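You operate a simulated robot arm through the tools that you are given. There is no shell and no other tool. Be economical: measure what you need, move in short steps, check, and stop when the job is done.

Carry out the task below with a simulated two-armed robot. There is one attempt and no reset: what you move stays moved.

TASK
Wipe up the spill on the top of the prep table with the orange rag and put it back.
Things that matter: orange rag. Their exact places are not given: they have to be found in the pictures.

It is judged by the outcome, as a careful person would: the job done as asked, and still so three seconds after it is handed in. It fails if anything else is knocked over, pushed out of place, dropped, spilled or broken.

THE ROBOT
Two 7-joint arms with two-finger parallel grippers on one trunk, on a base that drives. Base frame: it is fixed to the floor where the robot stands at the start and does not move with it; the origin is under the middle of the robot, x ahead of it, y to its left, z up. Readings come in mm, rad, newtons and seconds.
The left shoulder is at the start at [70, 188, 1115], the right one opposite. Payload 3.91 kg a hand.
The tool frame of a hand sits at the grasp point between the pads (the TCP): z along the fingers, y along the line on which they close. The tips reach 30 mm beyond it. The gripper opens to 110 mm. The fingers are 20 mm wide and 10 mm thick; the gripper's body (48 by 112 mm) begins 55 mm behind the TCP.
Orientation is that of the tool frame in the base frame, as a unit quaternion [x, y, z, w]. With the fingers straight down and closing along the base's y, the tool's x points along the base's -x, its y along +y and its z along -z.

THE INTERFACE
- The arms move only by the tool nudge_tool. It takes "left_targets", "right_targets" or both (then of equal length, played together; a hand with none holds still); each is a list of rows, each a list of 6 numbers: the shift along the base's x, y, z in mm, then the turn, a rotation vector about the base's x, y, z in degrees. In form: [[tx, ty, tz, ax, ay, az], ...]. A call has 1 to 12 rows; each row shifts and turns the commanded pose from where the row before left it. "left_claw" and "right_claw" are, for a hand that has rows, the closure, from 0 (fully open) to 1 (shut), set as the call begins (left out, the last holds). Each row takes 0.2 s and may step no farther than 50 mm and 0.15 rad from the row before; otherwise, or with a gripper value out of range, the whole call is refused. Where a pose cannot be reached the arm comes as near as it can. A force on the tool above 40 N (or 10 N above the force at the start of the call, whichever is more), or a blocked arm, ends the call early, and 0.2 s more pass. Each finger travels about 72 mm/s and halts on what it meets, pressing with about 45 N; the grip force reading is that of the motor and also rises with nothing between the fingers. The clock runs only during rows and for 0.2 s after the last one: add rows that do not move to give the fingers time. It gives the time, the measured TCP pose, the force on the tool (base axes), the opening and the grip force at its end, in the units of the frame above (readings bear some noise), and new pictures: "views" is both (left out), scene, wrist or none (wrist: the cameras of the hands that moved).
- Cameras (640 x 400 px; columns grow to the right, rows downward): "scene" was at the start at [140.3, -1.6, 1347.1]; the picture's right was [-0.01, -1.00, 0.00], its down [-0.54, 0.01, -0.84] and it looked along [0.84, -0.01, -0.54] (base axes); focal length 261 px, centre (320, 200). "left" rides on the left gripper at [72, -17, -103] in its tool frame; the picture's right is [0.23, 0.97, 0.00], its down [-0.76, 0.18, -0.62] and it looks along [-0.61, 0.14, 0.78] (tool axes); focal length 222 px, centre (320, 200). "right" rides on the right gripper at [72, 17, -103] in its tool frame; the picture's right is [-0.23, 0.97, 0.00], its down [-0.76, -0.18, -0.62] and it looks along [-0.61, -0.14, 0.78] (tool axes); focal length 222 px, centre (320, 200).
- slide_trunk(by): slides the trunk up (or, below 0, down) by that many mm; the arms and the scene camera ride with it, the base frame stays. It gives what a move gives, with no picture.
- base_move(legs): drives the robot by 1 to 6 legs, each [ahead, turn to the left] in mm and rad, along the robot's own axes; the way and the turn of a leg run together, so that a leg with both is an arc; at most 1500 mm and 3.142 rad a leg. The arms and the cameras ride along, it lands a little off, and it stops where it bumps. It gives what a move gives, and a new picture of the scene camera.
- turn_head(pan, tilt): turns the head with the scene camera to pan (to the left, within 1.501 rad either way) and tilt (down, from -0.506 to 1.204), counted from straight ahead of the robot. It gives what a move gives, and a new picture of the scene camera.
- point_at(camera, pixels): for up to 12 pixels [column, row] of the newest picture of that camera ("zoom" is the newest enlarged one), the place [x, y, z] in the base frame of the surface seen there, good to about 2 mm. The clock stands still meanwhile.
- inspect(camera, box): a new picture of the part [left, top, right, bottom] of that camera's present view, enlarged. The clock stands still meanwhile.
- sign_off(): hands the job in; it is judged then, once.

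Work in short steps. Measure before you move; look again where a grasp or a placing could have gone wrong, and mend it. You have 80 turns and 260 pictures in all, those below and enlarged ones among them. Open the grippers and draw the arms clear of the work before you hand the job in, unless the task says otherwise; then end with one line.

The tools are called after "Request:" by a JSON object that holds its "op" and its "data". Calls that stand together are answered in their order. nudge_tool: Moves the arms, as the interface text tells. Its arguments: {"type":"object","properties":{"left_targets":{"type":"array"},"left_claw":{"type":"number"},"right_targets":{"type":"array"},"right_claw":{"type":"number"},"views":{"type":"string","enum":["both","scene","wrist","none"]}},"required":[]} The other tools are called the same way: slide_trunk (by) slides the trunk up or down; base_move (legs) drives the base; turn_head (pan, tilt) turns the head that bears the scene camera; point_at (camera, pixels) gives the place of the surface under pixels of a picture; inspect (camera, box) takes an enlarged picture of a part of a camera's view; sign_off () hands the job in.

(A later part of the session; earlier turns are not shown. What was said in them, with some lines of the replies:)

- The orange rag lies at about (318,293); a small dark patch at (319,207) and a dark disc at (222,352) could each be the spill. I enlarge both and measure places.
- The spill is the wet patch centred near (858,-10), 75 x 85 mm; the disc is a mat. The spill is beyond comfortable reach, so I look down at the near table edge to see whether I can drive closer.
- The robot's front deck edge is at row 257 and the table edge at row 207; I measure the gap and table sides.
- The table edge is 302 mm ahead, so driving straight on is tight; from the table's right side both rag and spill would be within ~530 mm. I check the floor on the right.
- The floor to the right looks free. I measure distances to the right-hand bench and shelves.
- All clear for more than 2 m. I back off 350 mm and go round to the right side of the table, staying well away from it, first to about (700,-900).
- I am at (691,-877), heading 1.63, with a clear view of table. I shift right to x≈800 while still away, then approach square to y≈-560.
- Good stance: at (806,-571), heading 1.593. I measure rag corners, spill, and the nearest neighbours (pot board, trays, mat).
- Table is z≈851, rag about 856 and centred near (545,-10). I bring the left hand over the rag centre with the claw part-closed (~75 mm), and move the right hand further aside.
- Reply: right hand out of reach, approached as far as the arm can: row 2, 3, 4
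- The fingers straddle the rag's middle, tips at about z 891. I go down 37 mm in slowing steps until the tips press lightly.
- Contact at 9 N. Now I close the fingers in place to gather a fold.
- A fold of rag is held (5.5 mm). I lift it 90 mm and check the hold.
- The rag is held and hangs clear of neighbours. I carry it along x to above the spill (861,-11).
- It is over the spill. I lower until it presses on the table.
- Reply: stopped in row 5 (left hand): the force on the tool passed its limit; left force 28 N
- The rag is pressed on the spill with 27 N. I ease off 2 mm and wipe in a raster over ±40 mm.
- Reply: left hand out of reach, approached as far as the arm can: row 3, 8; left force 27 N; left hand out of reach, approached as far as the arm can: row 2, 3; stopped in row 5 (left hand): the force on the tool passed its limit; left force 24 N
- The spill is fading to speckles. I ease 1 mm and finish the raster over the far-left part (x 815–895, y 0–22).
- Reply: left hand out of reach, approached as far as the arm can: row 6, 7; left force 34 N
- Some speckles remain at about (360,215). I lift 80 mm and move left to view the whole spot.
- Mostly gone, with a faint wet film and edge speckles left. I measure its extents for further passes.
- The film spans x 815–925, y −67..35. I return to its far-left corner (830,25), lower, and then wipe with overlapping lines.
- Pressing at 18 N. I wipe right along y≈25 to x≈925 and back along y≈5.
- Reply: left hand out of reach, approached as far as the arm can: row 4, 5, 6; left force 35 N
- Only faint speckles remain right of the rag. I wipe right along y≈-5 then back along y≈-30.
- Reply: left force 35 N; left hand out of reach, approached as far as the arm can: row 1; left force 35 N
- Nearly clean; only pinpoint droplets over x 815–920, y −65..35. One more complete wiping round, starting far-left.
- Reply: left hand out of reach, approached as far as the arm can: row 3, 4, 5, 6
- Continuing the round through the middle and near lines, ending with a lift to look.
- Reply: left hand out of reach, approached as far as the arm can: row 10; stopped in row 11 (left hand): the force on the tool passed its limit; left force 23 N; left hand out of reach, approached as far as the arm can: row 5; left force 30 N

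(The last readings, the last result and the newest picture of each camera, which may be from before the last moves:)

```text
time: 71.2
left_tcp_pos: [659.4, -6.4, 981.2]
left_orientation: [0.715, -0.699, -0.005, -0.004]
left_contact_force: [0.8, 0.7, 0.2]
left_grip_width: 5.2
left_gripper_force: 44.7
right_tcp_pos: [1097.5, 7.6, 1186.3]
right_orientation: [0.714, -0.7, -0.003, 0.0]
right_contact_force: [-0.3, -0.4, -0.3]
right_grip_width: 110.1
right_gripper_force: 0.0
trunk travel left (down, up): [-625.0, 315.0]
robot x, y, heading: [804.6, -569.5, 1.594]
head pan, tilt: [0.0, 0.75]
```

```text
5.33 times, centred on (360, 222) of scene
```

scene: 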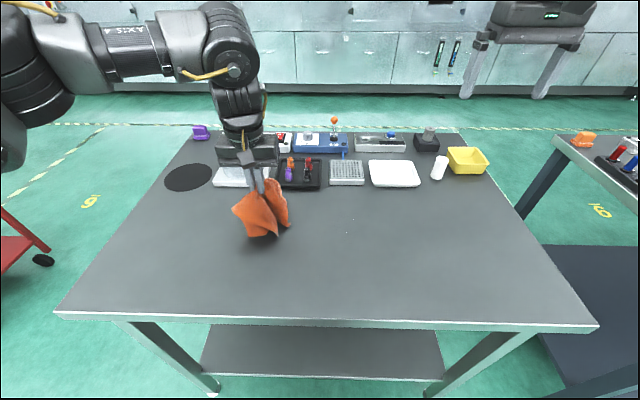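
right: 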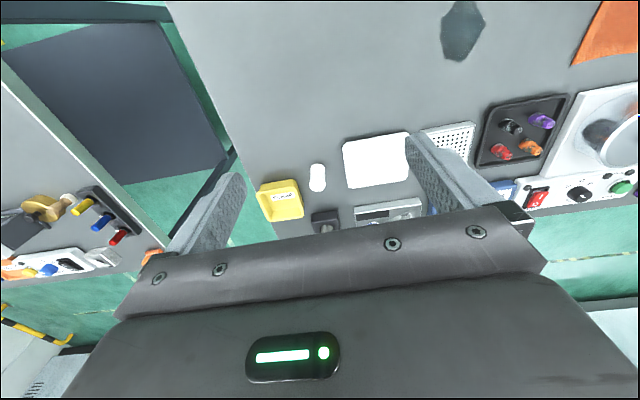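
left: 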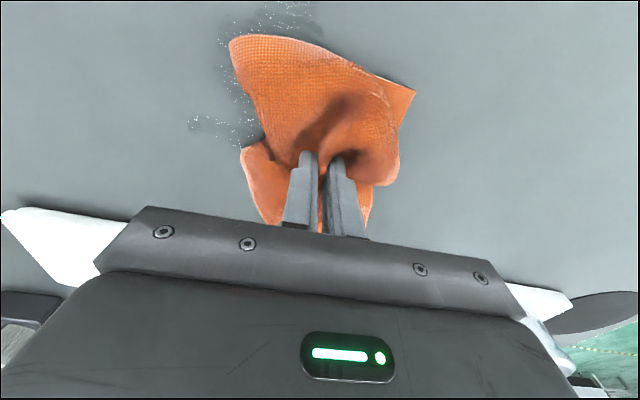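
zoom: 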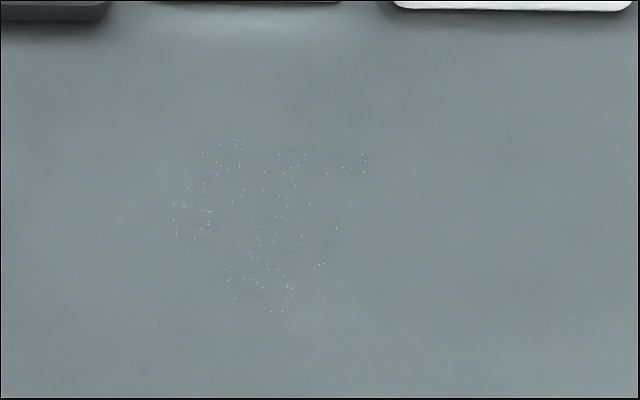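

Only about sixty pinpoints are left. Another round, first the far-right side, reading where the reach ends.

Request:
{"op": "nudge_tool", "data": {"left_targets": [[45, 5, 0, 0, 0, 0], [45, 5, 0, 0, 0, 0], [45, 5, 0, 0, 0, 0], [45, 5, 0, 0, 0, 0], [40, 5, 0, 0, 0, 0], [10, 5, -40, 0, 0, 0], [0, 0, -30, 0, 0, 0], [0, 0, -10, 0, 0, 0], [0, 0, -7, 0, 0, 0], [0, 0, 0, 0, 0, 0]]}}

```text
time: 73.4
left_tcp_pos: [875.9, 17.7, 896.8]
left_orientation: [0.717, -0.698, -0.005, -0.008]
left_contact_force: [0.3, -1.1, 30.3]
left_grip_width: 5.5
left_gripper_force: 45.5
left hand out of reach, approached as far as the arm can: row 5, 6
right_tcp_pos: [1094.5, 4.3, 1189.0]
right_orientation: [0.715, -0.699, -0.003, -0.002]
right_contact_force: [-0.5, 0.2, 1.0]
right_grip_width: 110.0
right_gripper_force: 0.0
trunk travel left (down, up): [-625.0, 315.0]
robot x, y, heading: [804.4, -564.3, 1.591]
head pan, tilt: [0.0, 0.75]
```

scene: 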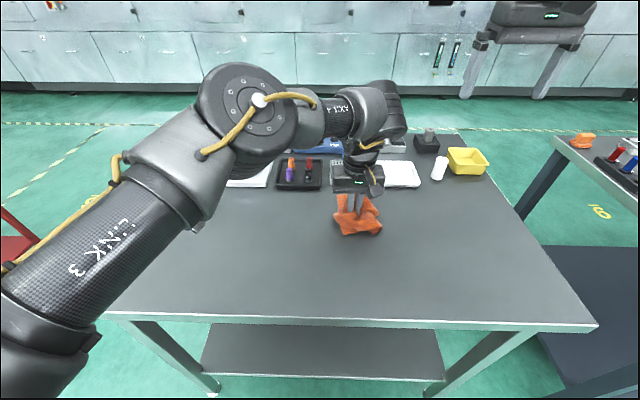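
left: 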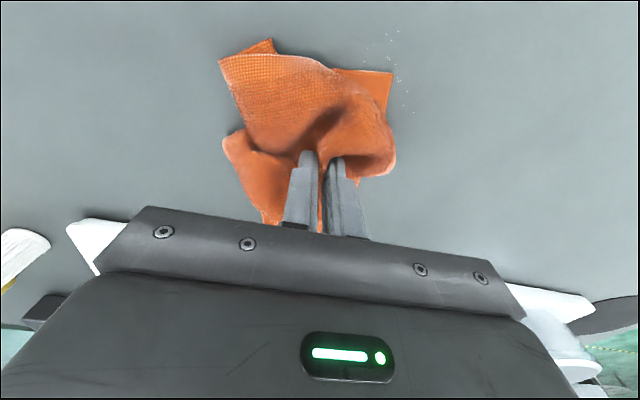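

Rag is pressing at (876,18). I wipe in y-strokes moving leftward, then back.

Request:
{"op": "nudge_tool", "data": {"left_targets": [[15, 0, 1, 0, 0, 0], [10, -20, 0, 0, 0, 0], [8, -20, 0, 0, 0, 0], [0, -25, 0, 0, 0, 0], [-20, -5, 0, 0, 0, 0], [0, 25, 0, 0, 0, 0], [0, 25, 0, 0, 0, 0], [0, 20, 0, 0, 0, 0], [-20, 0, 0, 0, 0, 0], [0, -25, 0, 0, 0, 0], [0, -25, 0, 0, 0, 0], [0, -20, 0, 0, 0, 0]], "views": "none"}}

Request:
{"op": "nudge_tool", "data": {"left_targets": [[-20, 0, 0, 0, 0, 0], [0, 25, 0, 0, 0, 0], [0, 25, 0, 0, 0, 0], [0, 25, 0, 0, 0, 0], [-20, 0, 0, 0, 0, 0], [0, -25, 0, 0, 0, 0], [0, -25, 0, 0, 0, 0], [0, -20, 0, 0, 0, 0], [-15, 0, 0, 0, 0, 0], [0, 25, 0, 0, 0, 0], [0, 25, 0, 0, 0, 0], [0, 20, 0, 0, 0, 0]], "views": "none"}}

Request:
{"op": "nudge_tool", "data": {"left_targets": [[25, 0, 0, 0, 0, 0], [25, 0, 0, 0, 0, 0], [20, 0, 0, 0, 0, 0], [15, 0, 0, 0, 0, 0], [-25, -15, 0, 0, 0, 0], [-25, 0, 0, 0, 0, 0], [-25, 0, 0, 0, 0, 0], [-10, 0, 40, 0, 0, 0], [-10, 0, 40, 0, 0, 0], [-45, 0, 10, 0, 0, 0], [-45, 0, 0, 0, 0, 0], [-45, 0, 0, 0, 0, 0]], "views": "scene"}}

Request:
{"op": "inspect", "data": {"camera": "scene", "box": [300, 185, 420, 260]}}

```text
time: 74.4
left_tcp_pos: [895.1, -41.2, 897.0]
left_orientation: [0.715, -0.699, -0.004, -0.009]
left_contact_force: [0.9, -0.8, 22.5]
left_grip_width: 5.3
left_gripper_force: 45.5
left hand out of reach, approached as far as the arm can: row 1
right_tcp_pos: [1093.1, 5.5, 1189.1]
right_orientation: [0.715, -0.699, -0.003, -0.001]
right_contact_force: [-0.5, 0.0, -1.0]
right_grip_width: 110.2
right_gripper_force: 0.1
trunk travel left (down, up): [-625.0, 315.0]
robot x, y, heading: [802.7, -568.1, 1.59]
head pan, tilt: [0.0, 0.75]
stopped in row 5 (left hand): the force on the tool passed its limit (the readings are from after the stop); the commanded pose is now the measured one
```

```text
time: 77.0
left_tcp_pos: [841.0, 18.9, 895.1]
left_orientation: [0.715, -0.699, -0.005, -0.008]
left_contact_force: [-0.5, -8.6, 22.1]
left_grip_width: 5.2
left_gripper_force: 45.1
left hand out of reach, approached as far as the arm can: row 4, 8
right_tcp_pos: [1094.8, 4.2, 1187.7]
right_orientation: [0.714, -0.7, -0.002, -0.002]
right_contact_force: [-0.5, 0.6, 0.3]
right_grip_width: 110.1
right_gripper_force: 0.1
trunk travel left (down, up): [-625.0, 315.0]
robot x, y, heading: [802.0, -566.3, 1.59]
head pan, tilt: [0.0, 0.75]
```

```text
time: 77.9
left_tcp_pos: [888.6, 2.8, 896.4]
left_orientation: [0.718, -0.696, -0.008, -0.013]
left_contact_force: [-6.1, -3.2, 22.4]
left_grip_width: 5.1
left_gripper_force: 45.4
left hand out of reach, approached as far as the arm can: row 2, 3, 4
right_tcp_pos: [1094.0, 5.5, 1188.3]
right_orientation: [0.714, -0.7, -0.002, -0.001]
right_contact_force: [0.4, -0.8, -0.1]
right_grip_width: 109.7
right_gripper_force: 0.1
trunk travel left (down, up): [-625.0, 315.0]
robot x, y, heading: [805.0, -568.7, 1.589]
head pan, tilt: [0.0, 0.75]
stopped in row 4 (left hand): the force on the tool passed its limit (the readings are from after the stop); the commanded pose is now the measured one
```

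scene: 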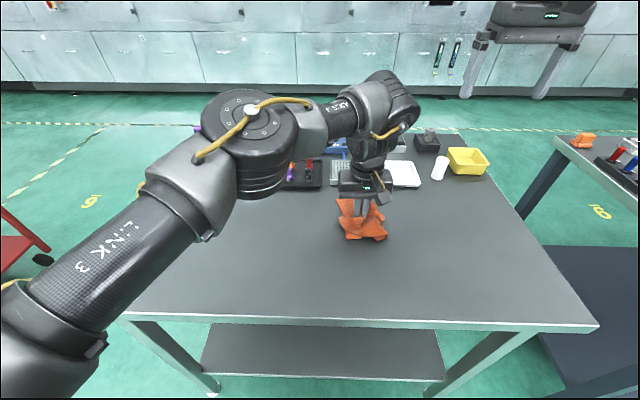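

```text
5.33 times, centred on (360, 222) of scene
```

zoom: 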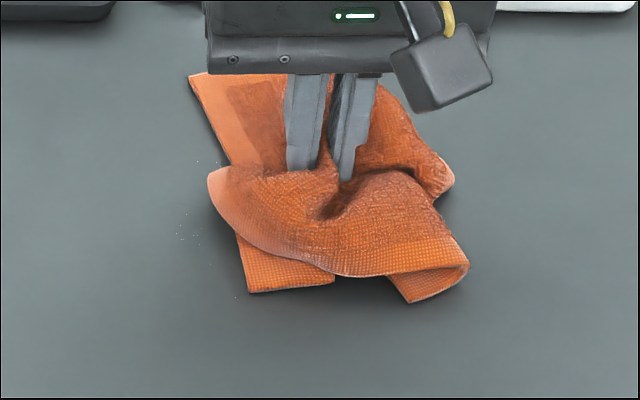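

Remaining specks are at the left, (820..830,-15..20). I wipe leftward across them and back and forth there, then lift.

Request:
{"op": "nudge_tool", "data": {"left_targets": [[-25, -10, 1, 0, 0, 0], [-25, -10, 0, 0, 0, 0], [-20, 0, 0, 0, 0, 0], [0, 20, 0, 0, 0, 0], [-15, 15, 0, 0, 0, 0], [0, -25, 0, 0, 0, 0], [0, -20, 0, 0, 0, 0], [20, -5, 0, 0, 0, 0], [20, 0, 0, 0, 0, 0], [-20, -8, 0, 0, 0, 0], [-25, 0, 0, 0, 0, 0], [-25, 10, 0, 0, 0, 0]], "views": "none"}}

Request:
{"op": "nudge_tool", "data": {"left_targets": [[-5, 0, 40, 0, 0, 0], [-5, 0, 40, 0, 0, 0], [-45, 0, 10, 0, 0, 0], [-45, 0, 0, 0, 0, 0], [-20, 0, 0, 0, 0, 0], [0, 0, 0, 0, 0, 0]], "views": "scene"}}

Request:
{"op": "inspect", "data": {"camera": "scene", "box": [300, 185, 420, 260]}}

```text
time: 80.5
left_tcp_pos: [777.4, -32.1, 896.1]
left_orientation: [0.716, -0.698, -0.006, -0.012]
left_contact_force: [5.9, -6.0, 27.5]
left_grip_width: 5.4
left_gripper_force: 45.4
right_tcp_pos: [1095.3, 5.6, 1188.0]
right_orientation: [0.715, -0.699, -0.002, -0.001]
right_contact_force: [-0.8, 0.0, 0.3]
right_grip_width: 110.1
right_gripper_force: 0.0
trunk travel left (down, up): [-625.0, 315.0]
robot x, y, heading: [803.5, -569.7, 1.593]
head pan, tilt: [0.0, 0.75]
```

```text
time: 81.9
left_tcp_pos: [656.6, -28.1, 984.3]
left_orientation: [0.716, -0.698, -0.005, -0.01]
left_contact_force: [0.2, 0.3, -0.6]
left_grip_width: 5.5
left_gripper_force: 44.4
right_tcp_pos: [1095.1, 8.4, 1185.9]
right_orientation: [0.715, -0.699, -0.002, -0.001]
right_contact_force: [-0.8, -0.1, -0.8]
right_grip_width: 110.1
right_gripper_force: 0.1
trunk travel left (down, up): [-625.0, 315.0]
robot x, y, heading: [803.9, -567.1, 1.59]
head pan, tilt: [0.0, 0.75]
```

scene: 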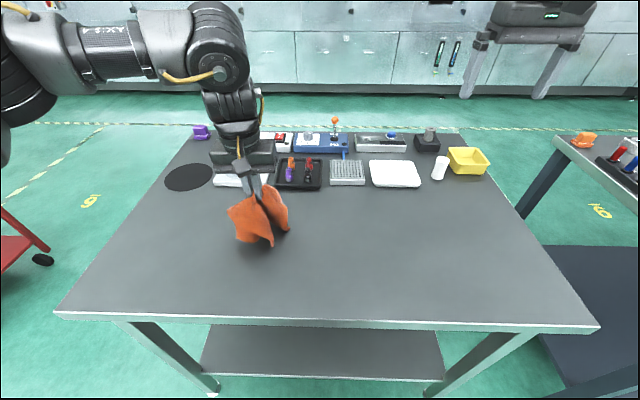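

```text
5.33 times, centred on (360, 222) of scene
```

zoom: 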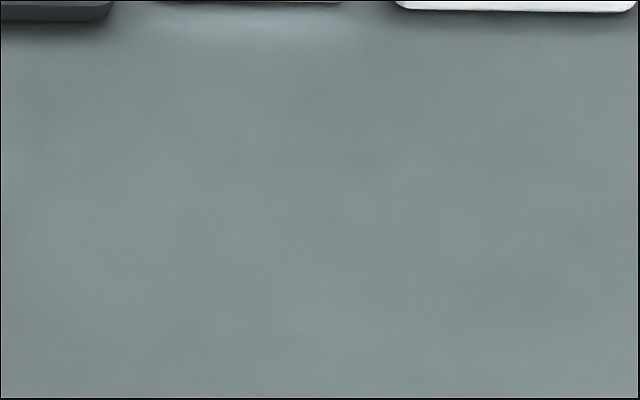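

The table is now clean. I carry the rag back over its original centre (545,-11) and lower it.

Request:
{"op": "nudge_tool", "data": {"left_targets": [[-40, 6, 0, 0, 0, 0], [-40, 6, 0, 0, 0, 0], [-32, 5, 0, 0, 0, 0], [0, 0, 0, 0, 0, 0], [0, 0, -30, 0, 0, 0], [0, 0, -30, 0, 0, 0], [0, 0, -20, 0, 0, 0], [0, 0, -6, 0, 0, 0], [0, 0, 0, 0, 0, 0]]}}

```text
time: 83.9
left_tcp_pos: [544.1, -13.1, 898.1]
left_orientation: [0.717, -0.697, -0.007, -0.012]
left_contact_force: [-1.7, 1.2, 12.0]
left_grip_width: 5.4
left_gripper_force: 45.2
right_tcp_pos: [1093.0, 7.7, 1186.4]
right_orientation: [0.715, -0.699, -0.001, 0.0]
right_contact_force: [0.3, 0.2, 0.0]
right_grip_width: 110.2
right_gripper_force: 0.0
trunk travel left (down, up): [-625.0, 315.0]
robot x, y, heading: [806.0, -567.8, 1.589]
head pan, tilt: [0.0, 0.75]
```

scene: 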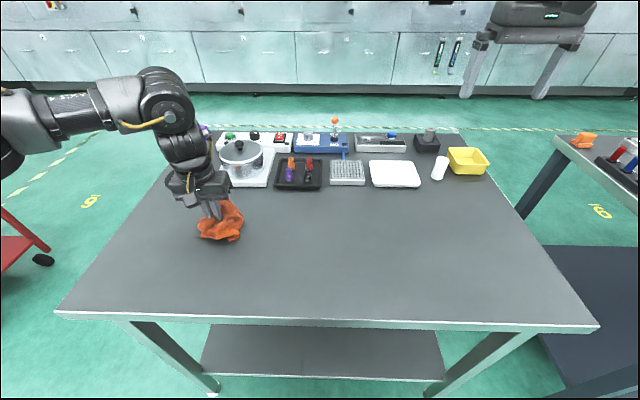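
left: 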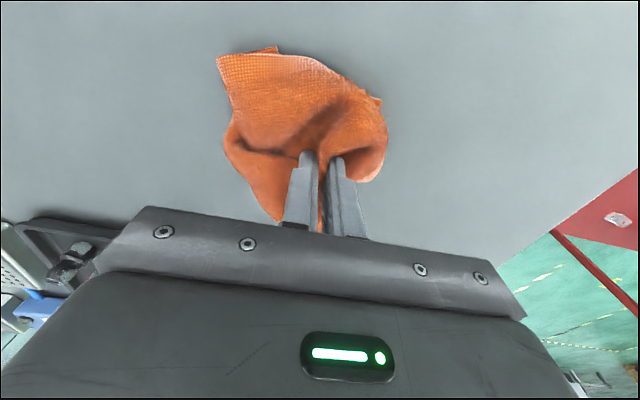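

The rag rests on its place, bunched. I open the fingers and rise to see how it lies.

Request:
{"op": "nudge_tool", "data": {"left_targets": [[0, 0, 0, 0, 0, 0], [0, 0, 0, 0, 0, 0], [0, 0, 0, 0, 0, 0], [0, 0, 30, 0, 0, 0], [0, 0, 40, 0, 0, 0], [0, 0, 40, 0, 0, 0], [-20, -40, 20, 0, 0, 0], [-20, -40, 0, 0, 0, 0], [0, 0, 0, 0, 0, 0]], "left_claw": 0.4}}

Request:
{"op": "inspect", "data": {"camera": "scene", "box": [140, 170, 300, 270]}}

```text
time: 85.9
left_tcp_pos: [505.2, -89.6, 1029.1]
left_orientation: [0.716, -0.698, -0.006, -0.01]
left_contact_force: [-0.2, 0.2, -0.5]
left_grip_width: 66.1
left_gripper_force: 0.1
right_tcp_pos: [1095.9, 9.5, 1185.3]
right_orientation: [0.715, -0.699, -0.001, 0.0]
right_contact_force: [0.0, -0.4, 0.3]
right_grip_width: 110.0
right_gripper_force: 0.1
trunk travel left (down, up): [-625.0, 315.0]
robot x, y, heading: [805.2, -569.4, 1.593]
head pan, tilt: [0.0, 0.75]
```

scene: 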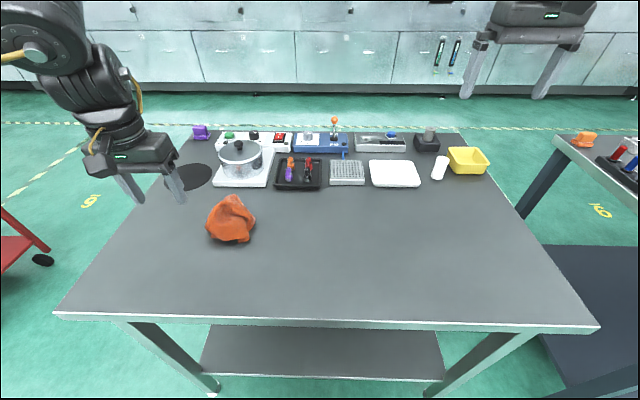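
left: 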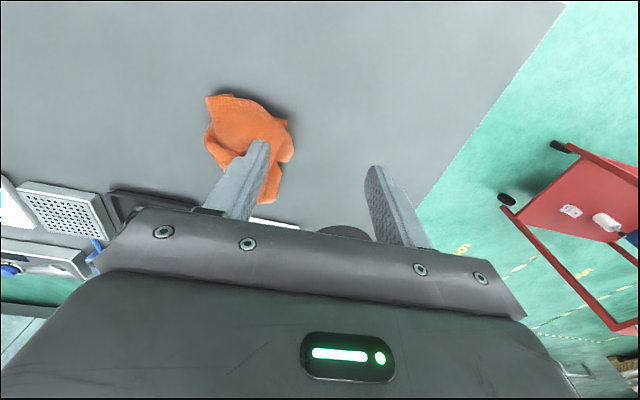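

```text
4.00 times, centred on (220, 220) of scene
```

zoom: 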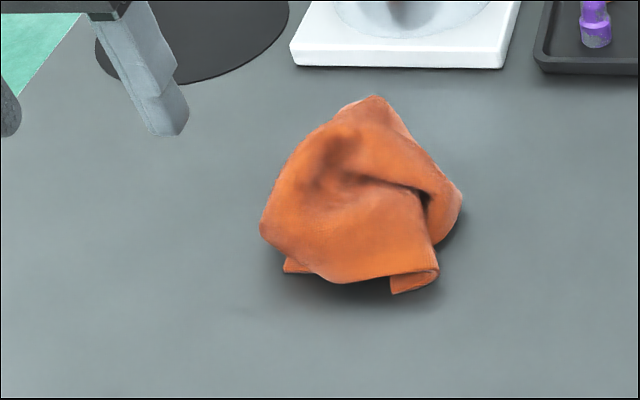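

The rag lies in its place but crumpled. I measure its extents to check its centre and find a hem to spread it by.

Request:
{"op": "point_at", "data": {"camera": "zoom", "pixels": [[265, 225], [460, 200], [372, 100], [340, 280], [285, 268], [415, 285], [360, 190], [410, 255], [330, 240]]}}

```text
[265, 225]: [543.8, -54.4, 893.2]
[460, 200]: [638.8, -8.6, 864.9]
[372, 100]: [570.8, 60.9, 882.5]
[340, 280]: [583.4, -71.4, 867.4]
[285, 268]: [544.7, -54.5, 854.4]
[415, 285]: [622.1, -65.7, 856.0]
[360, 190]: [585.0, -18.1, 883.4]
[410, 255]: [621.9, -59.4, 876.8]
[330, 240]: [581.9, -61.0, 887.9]
```

Its centre is now about (588,-8), 43 mm off, and it's crumpled. I'll re-pinch the near hem at about (583,-66), lift it so it unfurls, and lay it back toward me centred on x≈545.

Request:
{"op": "nudge_tool", "data": {"left_targets": [[30, 8, -20, 0, 0, 0], [30, 8, -30, 0, 0, 0], [18, 9, -40, 0, 0, 0], [0, 0, -30, 0, 0, 0], [0, 0, -12, 0, 0, 0], [0, 0, -5, 0, 0, 0], [0, 0, 0, 0, 0, 0]]}}

```text
time: 87.5
left_tcp_pos: [580.7, -68.1, 889.9]
left_orientation: [0.716, -0.698, -0.005, -0.012]
left_contact_force: [-0.3, -0.2, -0.7]
left_grip_width: 65.8
left_gripper_force: 0.1
right_tcp_pos: [1094.6, 8.0, 1187.0]
right_orientation: [0.715, -0.699, -0.002, 0.0]
right_contact_force: [-0.3, -0.1, 0.0]
right_grip_width: 110.1
right_gripper_force: 0.1
trunk travel left (down, up): [-625.0, 315.0]
robot x, y, heading: [802.7, -568.4, 1.594]
head pan, tilt: [0.0, 0.75]
```

scene: 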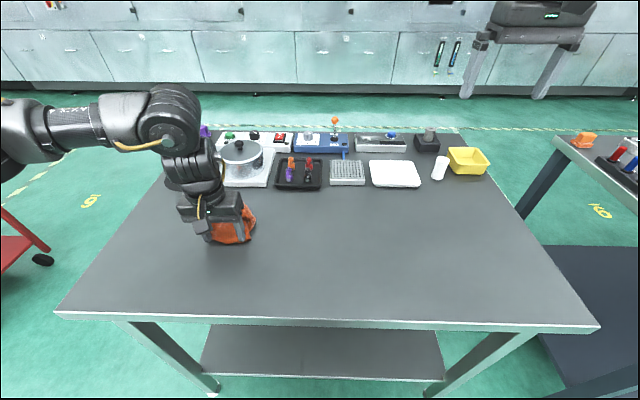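
left: 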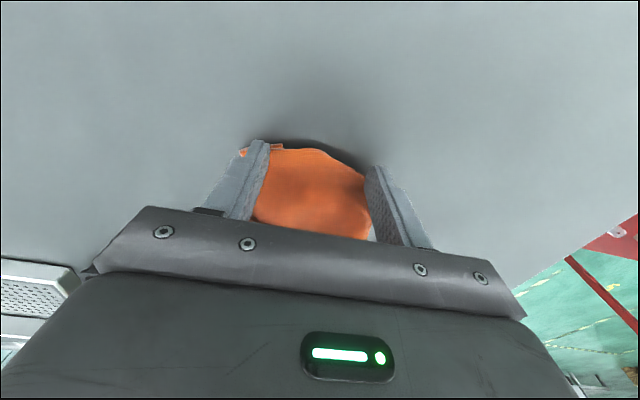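

The hem lies between the fingers. I step 10 mm in, down 4 mm, and close.

Request:
{"op": "nudge_tool", "data": {"left_targets": [[0, 10, -4, 0, 0, 0], [0, 0, 0, 0, 0, 0]], "views": "none"}}

Request:
{"op": "nudge_tool", "data": {"left_targets": [[0, 0, 0, 0, 0, 0], [0, 0, 0, 0, 0, 0], [0, 0, 0, 0, 0, 0], [0, 0, 0, 0, 0, 0], [0, 0, 0, 0, 0, 0]], "left_claw": 1.0}}

```text
time: 88.1
left_tcp_pos: [580.3, -57.8, 887.8]
left_orientation: [0.716, -0.698, -0.006, -0.012]
left_contact_force: [-0.9, -1.1, 2.7]
left_grip_width: 65.8
left_gripper_force: 0.0
right_tcp_pos: [1093.2, 8.9, 1187.1]
right_orientation: [0.714, -0.7, -0.002, -0.001]
right_contact_force: [-0.4, -0.3, 0.3]
right_grip_width: 110.0
right_gripper_force: 0.1
trunk travel left (down, up): [-625.0, 315.0]
robot x, y, heading: [804.8, -567.6, 1.588]
head pan, tilt: [0.0, 0.75]
```

```text
time: 89.3
left_tcp_pos: [580.3, -59.3, 886.7]
left_orientation: [0.716, -0.698, -0.007, -0.011]
left_contact_force: [0.1, 1.4, 1.5]
left_grip_width: 8.0
left_gripper_force: 45.0
right_tcp_pos: [1094.4, 6.8, 1185.9]
right_orientation: [0.714, -0.7, -0.001, -0.001]
right_contact_force: [-0.1, 0.0, 0.7]
right_grip_width: 110.1
right_gripper_force: 0.1
trunk travel left (down, up): [-625.0, 315.0]
robot x, y, heading: [805.0, -566.8, 1.591]
head pan, tilt: [0.0, 0.75]
```

scene: 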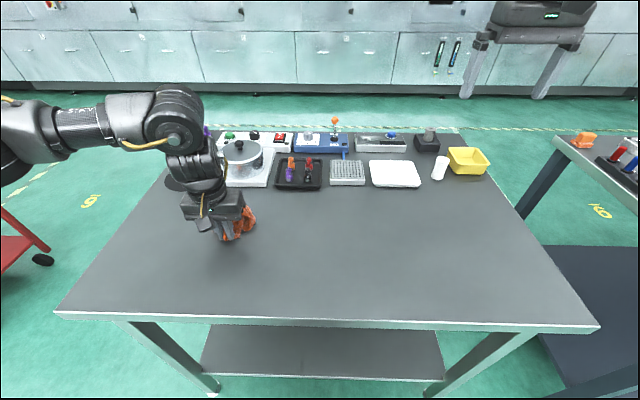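
left: 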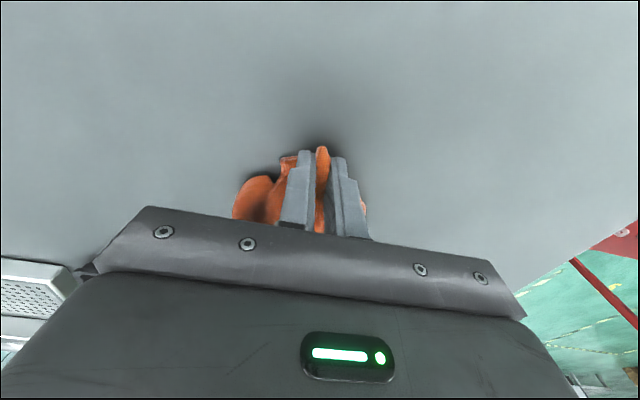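

Gripped (8 mm). I lift straight up about 260 mm so the rag can unfurl.

Request:
{"op": "nudge_tool", "data": {"left_targets": [[0, 0, 40, 0, 0, 0], [0, 0, 40, 0, 0, 0], [0, 0, 40, 0, 0, 0], [0, 0, 40, 0, 0, 0], [0, 0, 40, 0, 0, 0], [0, 0, 40, 0, 0, 0], [0, 0, 20, 0, 0, 0], [0, 0, 0, 0, 0, 0], [0, 0, 0, 0, 0, 0]]}}

```text
time: 91.3
left_tcp_pos: [582.4, -57.9, 1148.1]
left_orientation: [0.716, -0.698, -0.006, -0.011]
left_contact_force: [0.2, 0.0, 0.0]
left_grip_width: 7.5
left_gripper_force: 45.1
right_tcp_pos: [1094.2, 8.4, 1186.0]
right_orientation: [0.714, -0.7, -0.002, -0.001]
right_contact_force: [-0.2, -0.9, 0.1]
right_grip_width: 110.1
right_gripper_force: 0.0
trunk travel left (down, up): [-625.0, 315.0]
robot x, y, heading: [804.2, -565.5, 1.592]
head pan, tilt: [0.0, 0.75]
```

scene: 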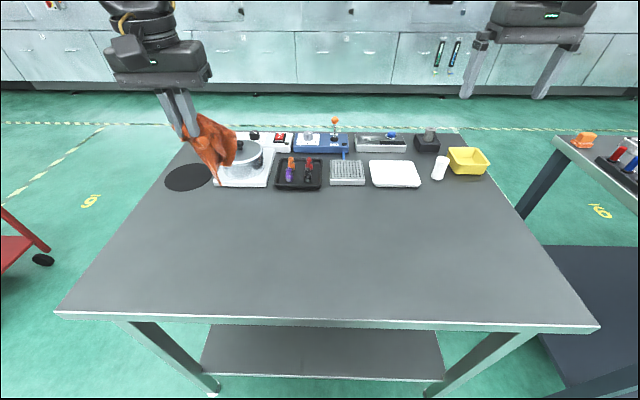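
left: 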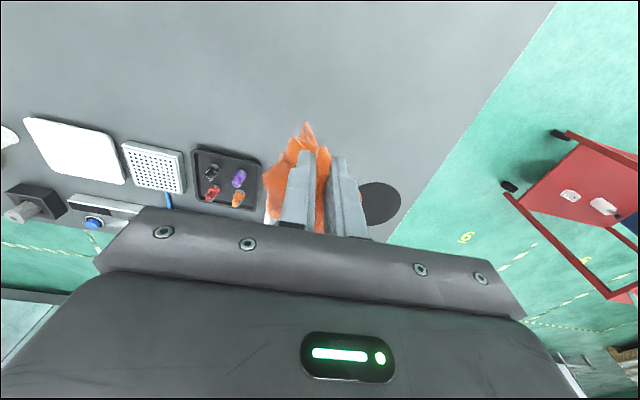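

I enlarge the hanging rag to see its shape and measure its lower end.

Request:
{"op": "inspect", "data": {"camera": "scene", "box": [130, 80, 290, 200]}}

Request:
{"op": "point_at", "data": {"camera": "scene", "pixels": [[216, 180], [232, 155], [205, 140], [228, 130], [213, 165]]}}

```text
3.33 times, centred on (210, 140) of scene
```

zoom: 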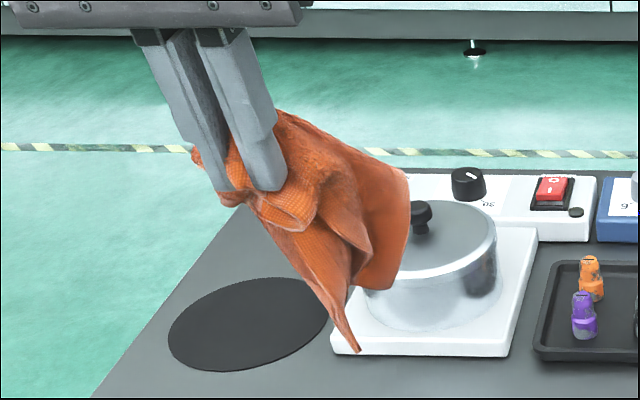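

```text
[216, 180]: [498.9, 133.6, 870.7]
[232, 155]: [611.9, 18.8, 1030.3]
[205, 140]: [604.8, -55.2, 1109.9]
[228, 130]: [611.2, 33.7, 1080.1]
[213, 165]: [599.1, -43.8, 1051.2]
```

The rag hangs toward +y with its lower end ~130 mm below. I shift to x≈522, lower until it touches, then lay it down while drawing toward -y.

Request:
{"op": "nudge_tool", "data": {"left_targets": [[-30, 10, -20, 0, 0, 0], [-30, 10, -40, 0, 0, 0], [0, 10, -48, 0, 0, 0], [0, 0, -40, 0, 0, 0], [0, 0, 0, 0, 0, 0], [0, -10, -20, 0, 0, 0], [0, -12, -20, 0, 0, 0], [0, -15, -20, 0, 0, 0], [0, -15, -20, 0, 0, 0], [0, -18, -15, 0, 0, 0], [0, -10, -12, 0, 0, 0], [0, 0, 0, 0, 0, 0]]}}

```text
refused: row 2 steps farther than a row can; nothing moved
```

Row 2 was slightly over 50 mm; I reshape the steps.

Request:
{"op": "nudge_tool", "data": {"left_targets": [[-30, 10, -35, 0, 0, 0], [-30, 10, -35, 0, 0, 0], [0, 10, -45, 0, 0, 0], [0, 0, -35, 0, 0, 0], [0, 0, 0, 0, 0, 0], [0, -10, -20, 0, 0, 0], [0, -12, -20, 0, 0, 0], [0, -15, -20, 0, 0, 0], [0, -15, -20, 0, 0, 0], [0, -18, -15, 0, 0, 0], [0, -10, -10, 0, 0, 0], [0, 0, 0, 0, 0, 0]]}}

Request:
{"op": "inspect", "data": {"camera": "scene", "box": [120, 150, 300, 270]}}

```text
time: 93.9
left_tcp_pos: [522.0, -108.0, 890.8]
left_orientation: [0.717, -0.697, -0.006, -0.012]
left_contact_force: [0.5, -0.2, 0.7]
left_grip_width: 7.7
left_gripper_force: 44.5
right_tcp_pos: [1094.6, 8.7, 1186.9]
right_orientation: [0.714, -0.7, -0.002, -0.001]
right_contact_force: [-0.3, -0.2, -1.1]
right_grip_width: 109.7
right_gripper_force: 0.1
trunk travel left (down, up): [-625.0, 315.0]
robot x, y, heading: [805.3, -570.5, 1.589]
head pan, tilt: [0.0, 0.75]
```

scene: 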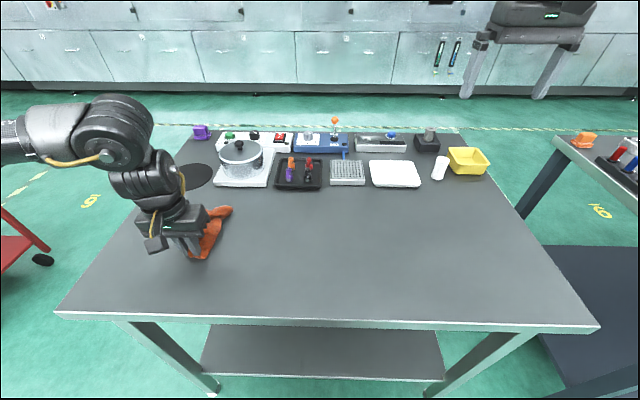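
left: 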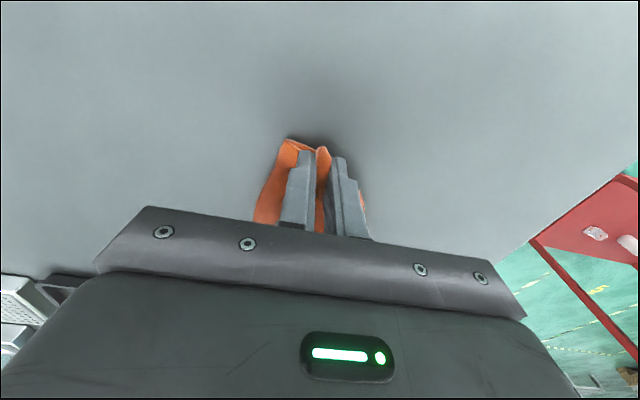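

```text
3.33 times, centred on (210, 210) of scene
```

zoom: 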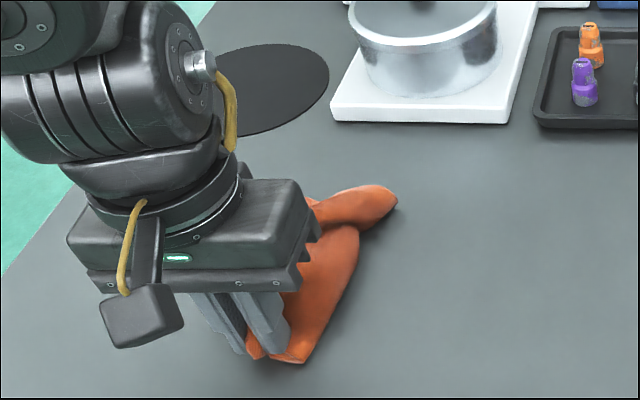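

It lies as a strip from about y −110 to +40. I open fully (which also pushes the folds outward) and retreat up and back.

Request:
{"op": "nudge_tool", "data": {"left_targets": [[0, 0, 0, 0, 0, 0], [0, 0, 0, 0, 0, 0], [0, 0, 0, 0, 0, 0], [0, 0, 0, 0, 0, 0], [0, 0, 40, 0, 0, 0], [0, 0, 40, 0, 0, 0], [-20, -25, 30, 0, 0, 0], [-30, -30, 20, 0, 0, 0], [-30, -30, 20, 0, 0, 0], [0, 0, 0, 0, 0, 0]], "left_claw": 0.2}}

Request:
{"op": "inspect", "data": {"camera": "scene", "box": [120, 150, 300, 270]}}

```text
time: 96.1
left_tcp_pos: [442.6, -191.4, 1042.0]
left_orientation: [0.716, -0.698, -0.005, -0.011]
left_contact_force: [0.2, 0.5, 0.8]
left_grip_width: 88.2
left_gripper_force: 0.1
right_tcp_pos: [1094.0, 8.3, 1184.8]
right_orientation: [0.714, -0.7, -0.002, 0.0]
right_contact_force: [0.4, 0.0, -0.1]
right_grip_width: 110.0
right_gripper_force: 0.0
trunk travel left (down, up): [-625.0, 315.0]
robot x, y, heading: [805.5, -565.2, 1.594]
head pan, tilt: [0.0, 0.75]
```

scene: 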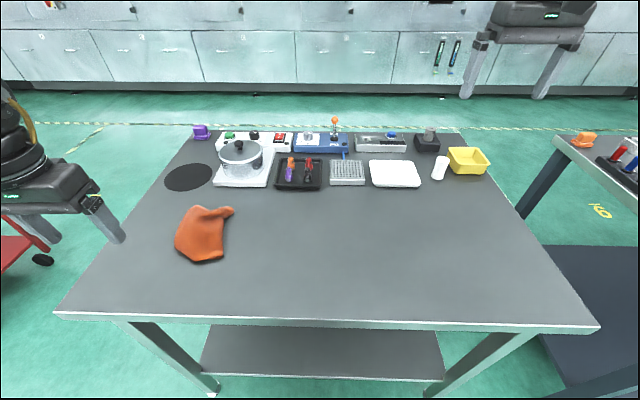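
left: 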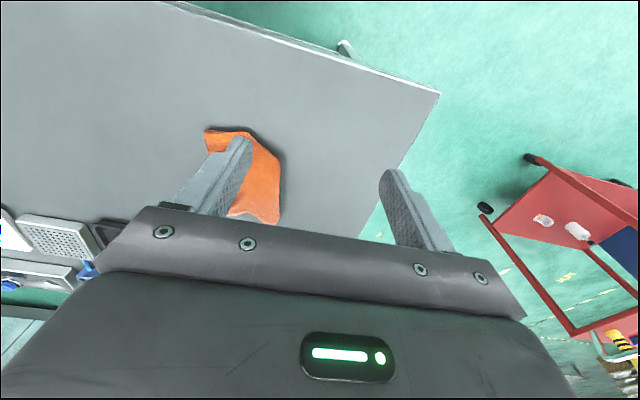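

```text
3.33 times, centred on (210, 210) of scene
```

zoom: 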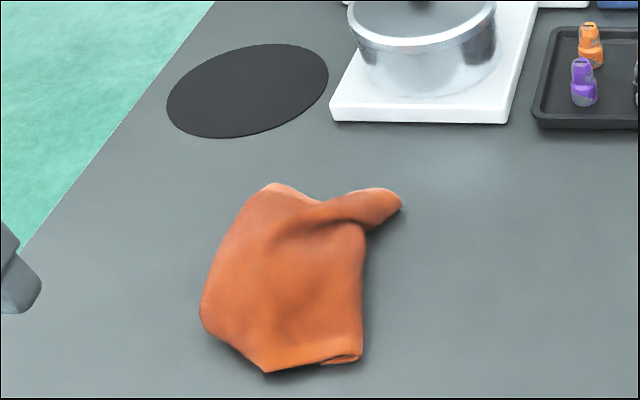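

Much flatter now. I measure its outline to compare with the original centre (545,-10).

Request:
{"op": "point_at", "data": {"camera": "zoom", "pixels": [[203, 305], [268, 368], [358, 358], [398, 205], [270, 187], [290, 275], [365, 280], [360, 205]]}}

```text
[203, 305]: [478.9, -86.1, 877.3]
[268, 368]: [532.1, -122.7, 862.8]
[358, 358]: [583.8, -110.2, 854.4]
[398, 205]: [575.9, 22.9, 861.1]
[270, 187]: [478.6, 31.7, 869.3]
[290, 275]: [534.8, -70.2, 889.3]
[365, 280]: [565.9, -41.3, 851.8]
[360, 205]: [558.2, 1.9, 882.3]
```

Its centre is about (528,-45), some 40 mm short of the original. I pinch the far part near (515,8) and draw it +35 in y, +17 in x, which also stretches it flatter.

Request:
{"op": "nudge_tool", "data": {"left_targets": [[14, 40, -10, 0, 0, 0], [14, 40, -20, 0, 0, 0], [14, 40, -20, 0, 0, 0], [14, 40, -20, 0, 0, 0], [14, 39, -20, 0, 0, 0], [0, 0, -30, 0, 0, 0], [0, 0, -20, 0, 0, 0], [0, 0, -10, 0, 0, 0], [0, 0, -5, 0, 0, 0], [0, 0, 0, 0, 0, 0]], "left_claw": 0.45}}

```text
time: 98.3
left_tcp_pos: [512.6, 6.6, 890.1]
left_orientation: [0.717, -0.697, -0.007, -0.012]
left_contact_force: [0.3, 1.7, 10.0]
left_grip_width: 60.7
left_gripper_force: 0.2
right_tcp_pos: [1094.4, 7.1, 1187.1]
right_orientation: [0.714, -0.7, -0.002, -0.001]
right_contact_force: [0.0, -0.5, -0.1]
right_grip_width: 110.1
right_gripper_force: 0.1
trunk travel left (down, up): [-625.0, 315.0]
robot x, y, heading: [804.8, -566.8, 1.587]
head pan, tilt: [0.0, 0.75]
```

scene: 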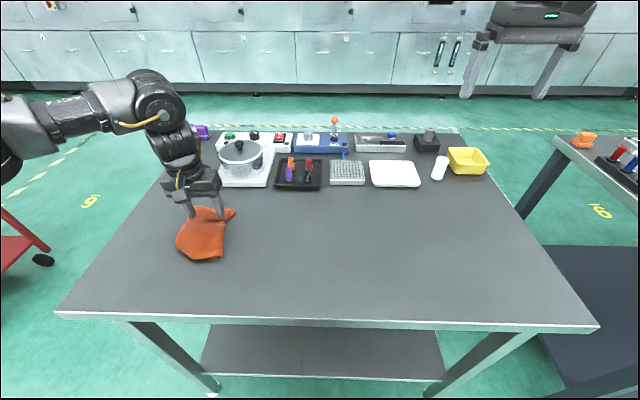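
left: 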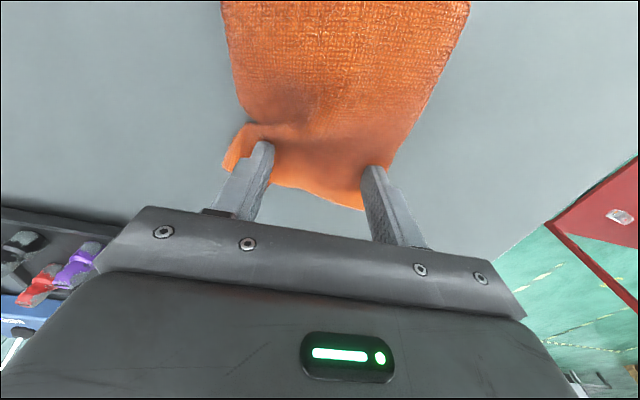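

The open fingertips already press on the cloth with 10 N. I drag it without closing, to avoid bunching: +38 y, +17 x.

Request:
{"op": "nudge_tool", "data": {"left_targets": [[3, 6, -1, 0, 0, 0], [4, 8, 0, 0, 0, 0], [4, 8, 0, 0, 0, 0], [3, 8, 0, 0, 0, 0], [3, 8, 0, 0, 0, 0], [0, 0, 0, 0, 0, 0]]}}

Request:
{"op": "inspect", "data": {"camera": "scene", "box": [120, 150, 300, 270]}}

```text
time: 99.7
left_tcp_pos: [528.5, 42.5, 886.5]
left_orientation: [0.716, -0.698, -0.006, -0.012]
left_contact_force: [-0.6, -2.8, 10.5]
left_grip_width: 60.5
left_gripper_force: 0.2
right_tcp_pos: [1094.2, 7.1, 1186.5]
right_orientation: [0.715, -0.699, -0.003, -0.002]
right_contact_force: [-0.5, -0.2, -1.1]
right_grip_width: 110.0
right_gripper_force: 0.1
trunk travel left (down, up): [-625.0, 315.0]
robot x, y, heading: [804.6, -565.1, 1.589]
head pan, tilt: [0.0, 0.75]
```

scene: 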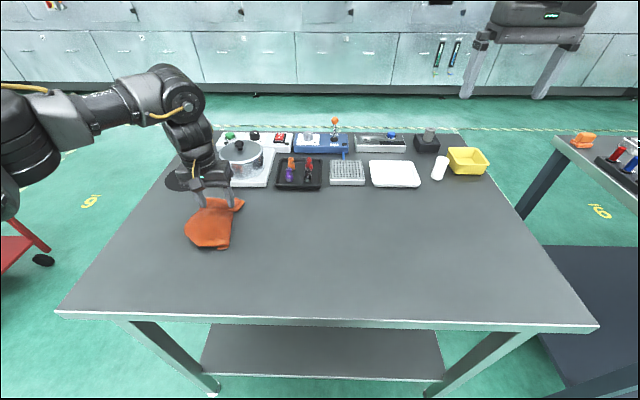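
left: 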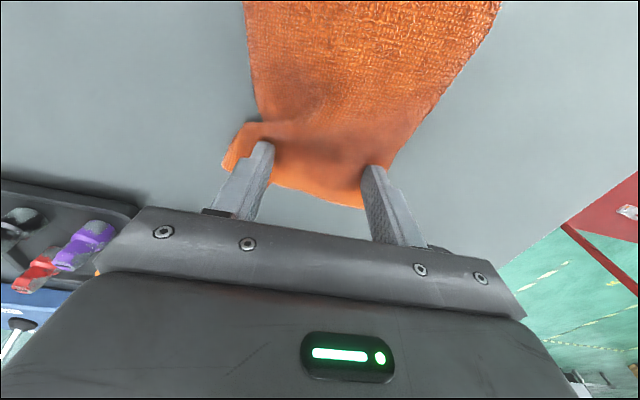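

```text
3.33 times, centred on (210, 210) of scene
```

zoom: 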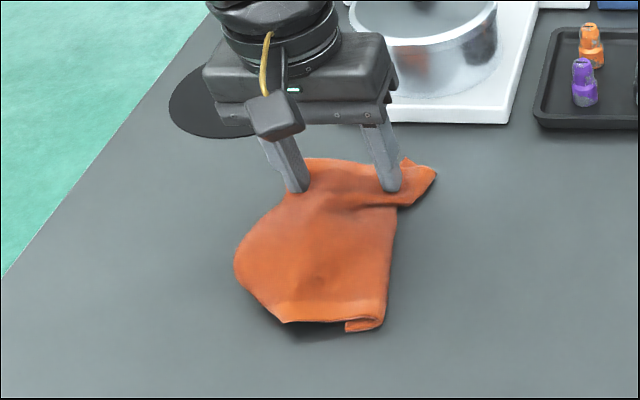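

The drag worked well. I open the fingers while pressed to spread the far edge sideways, then lift clear and look.

Request:
{"op": "nudge_tool", "data": {"left_targets": [[0, 0, 0, 0, 0, 0], [0, 0, 0, 0, 0, 0], [0, 0, 0, 0, 0, 0], [0, 0, 35, 0, 0, 0], [0, 0, 40, 0, 0, 0], [0, 0, 40, 0, 0, 0], [-20, -45, 10, 0, 0, 0], [-20, -45, 0, 0, 0, 0], [-20, -45, 0, 0, 0, 0], [-20, -40, 0, 0, 0, 0], [0, -40, 0, 0, 0, 0]], "left_claw": 0.05, "views": "scene"}}

Request:
{"op": "inspect", "data": {"camera": "scene", "box": [120, 150, 300, 270]}}

Request:
{"op": "point_at", "data": {"camera": "zoom", "pixels": [[237, 260], [285, 320], [380, 325], [432, 175], [280, 170], [320, 240], [392, 230], [350, 163]]}}

```text
refused: row 7 steps farther than a row can; nothing moved
```

```text
3.33 times, centred on (210, 210) of scene
```

zoom: 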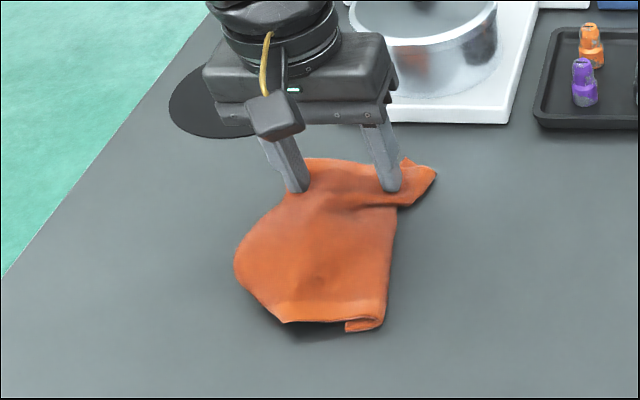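

```text
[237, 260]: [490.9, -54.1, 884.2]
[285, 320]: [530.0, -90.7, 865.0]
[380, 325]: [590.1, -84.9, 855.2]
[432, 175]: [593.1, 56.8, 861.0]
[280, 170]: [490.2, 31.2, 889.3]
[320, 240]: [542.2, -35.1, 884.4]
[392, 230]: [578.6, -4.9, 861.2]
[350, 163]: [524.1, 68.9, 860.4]
```

Refused for step size; the rag's centre is now about (542,-12), on target. Same motion with smaller steps.

Request:
{"op": "nudge_tool", "data": {"left_targets": [[0, 0, 0, 0, 0, 0], [0, 0, 0, 0, 0, 0], [0, 0, 0, 0, 0, 0], [0, 0, 35, 0, 0, 0], [0, 0, 40, 0, 0, 0], [0, 0, 40, 0, 0, 0], [-15, -40, 10, 0, 0, 0], [-15, -40, 0, 0, 0, 0], [-15, -40, 0, 0, 0, 0], [-15, -40, 0, 0, 0, 0], [0, -40, 0, 0, 0, 0]], "left_claw": 0.05, "views": "scene"}}

Request:
{"op": "inspect", "data": {"camera": "scene", "box": [120, 150, 300, 270]}}

Request:
{"op": "point_at", "data": {"camera": "zoom", "pixels": [[240, 260], [285, 318], [380, 325], [428, 175], [280, 170], [320, 240], [390, 230], [350, 165]]}}

```text
time: 102.1
left_tcp_pos: [466.7, -157.6, 1012.6]
left_orientation: [0.717, -0.697, -0.007, -0.012]
left_contact_force: [-0.7, -0.6, -0.1]
left_grip_width: 104.5
left_gripper_force: 0.1
right_tcp_pos: [1094.4, 6.7, 1187.4]
right_orientation: [0.715, -0.699, -0.002, -0.002]
right_contact_force: [-0.5, 0.7, 1.0]
right_grip_width: 109.9
right_gripper_force: 0.0
trunk travel left (down, up): [-625.0, 315.0]
robot x, y, heading: [804.8, -568.3, 1.591]
head pan, tilt: [0.0, 0.75]
```

scene: 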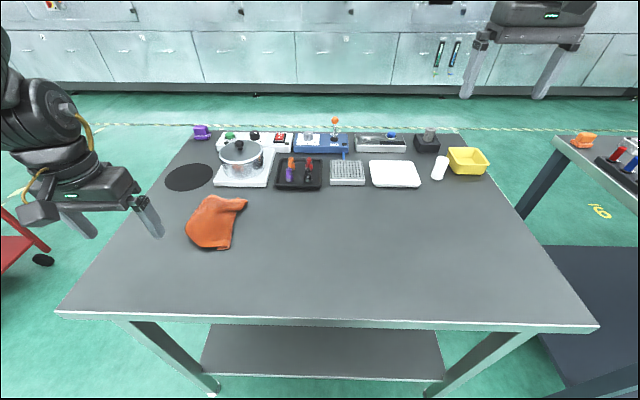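

```text
3.33 times, centred on (210, 210) of scene
```

zoom: 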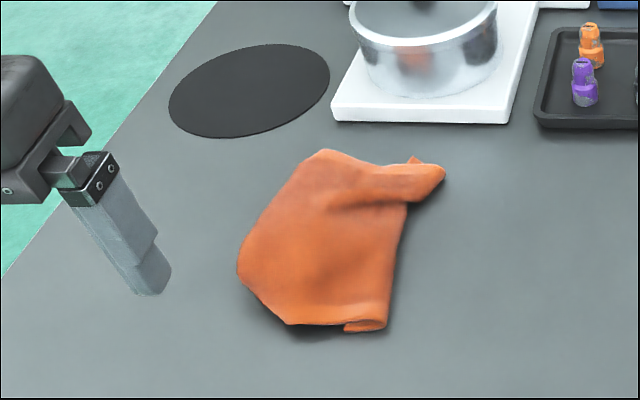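

```text
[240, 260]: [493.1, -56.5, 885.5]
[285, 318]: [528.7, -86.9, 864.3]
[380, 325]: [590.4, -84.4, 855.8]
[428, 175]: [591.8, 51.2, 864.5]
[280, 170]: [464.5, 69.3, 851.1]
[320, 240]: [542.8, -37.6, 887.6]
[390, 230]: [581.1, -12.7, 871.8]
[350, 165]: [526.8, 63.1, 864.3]
```

The rag lies within its original spot, centred near (540,-12). I raise the left hand farther back and check the spill area one last time.

Request:
{"op": "nudge_tool", "data": {"left_targets": [[0, -30, 30, 0, 0, 0], [0, -30, 30, 0, 0, 0], [0, 0, 30, 0, 0, 0], [0, 0, 0, 0, 0, 0]], "left_claw": 0, "views": "none"}}

Request:
{"op": "inspect", "data": {"camera": "scene", "box": [180, 130, 500, 330]}}

Request:
{"op": "inspect", "data": {"camera": "scene", "box": [300, 185, 420, 260]}}

```text
time: 103.1
left_tcp_pos: [467.9, -215.2, 1101.1]
left_orientation: [0.717, -0.697, -0.006, -0.012]
left_contact_force: [-0.2, 0.9, 0.0]
left_grip_width: 109.9
left_gripper_force: 0.0
right_tcp_pos: [1093.6, 8.6, 1186.7]
right_orientation: [0.715, -0.7, -0.002, -0.001]
right_contact_force: [0.3, -0.2, 0.1]
right_grip_width: 110.1
right_gripper_force: 0.0
trunk travel left (down, up): [-625.0, 315.0]
robot x, y, heading: [803.4, -565.6, 1.588]
head pan, tilt: [0.0, 0.75]
```

```text
2.00 times, centred on (340, 230) of scene
```

zoom: 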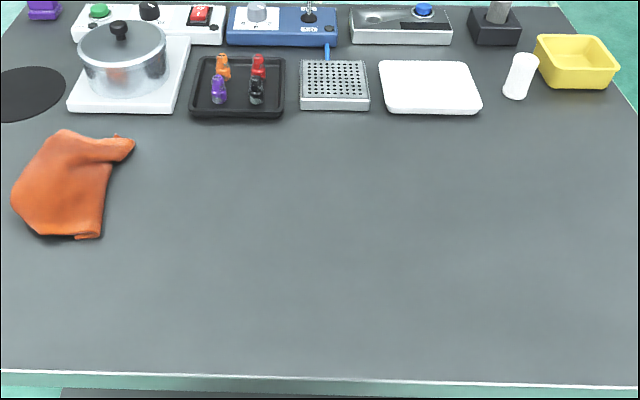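

```text
5.33 times, centred on (360, 222) of scene
```

zoom: 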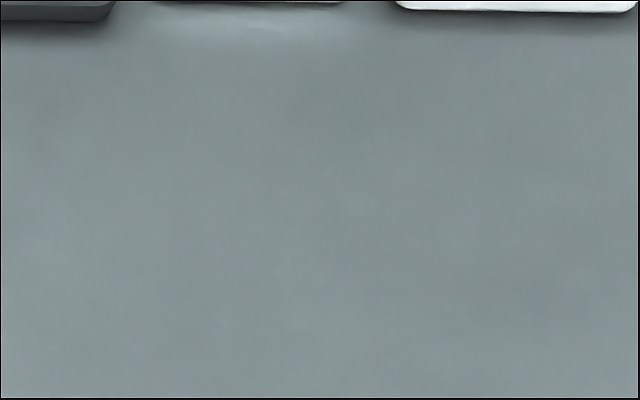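

The table is clean, the rag is back in its place, nothing else has moved, and both hands are open and clear. I hand the job in.

Request:
{"op": "sign_off", "data": {}}

```text
The job is handed in.
```

I wiped up the spill on the prep table and put the orange rag back, centred within about 10 mm of its original spot but partly folded rather than flat; nothing else was disturbed.
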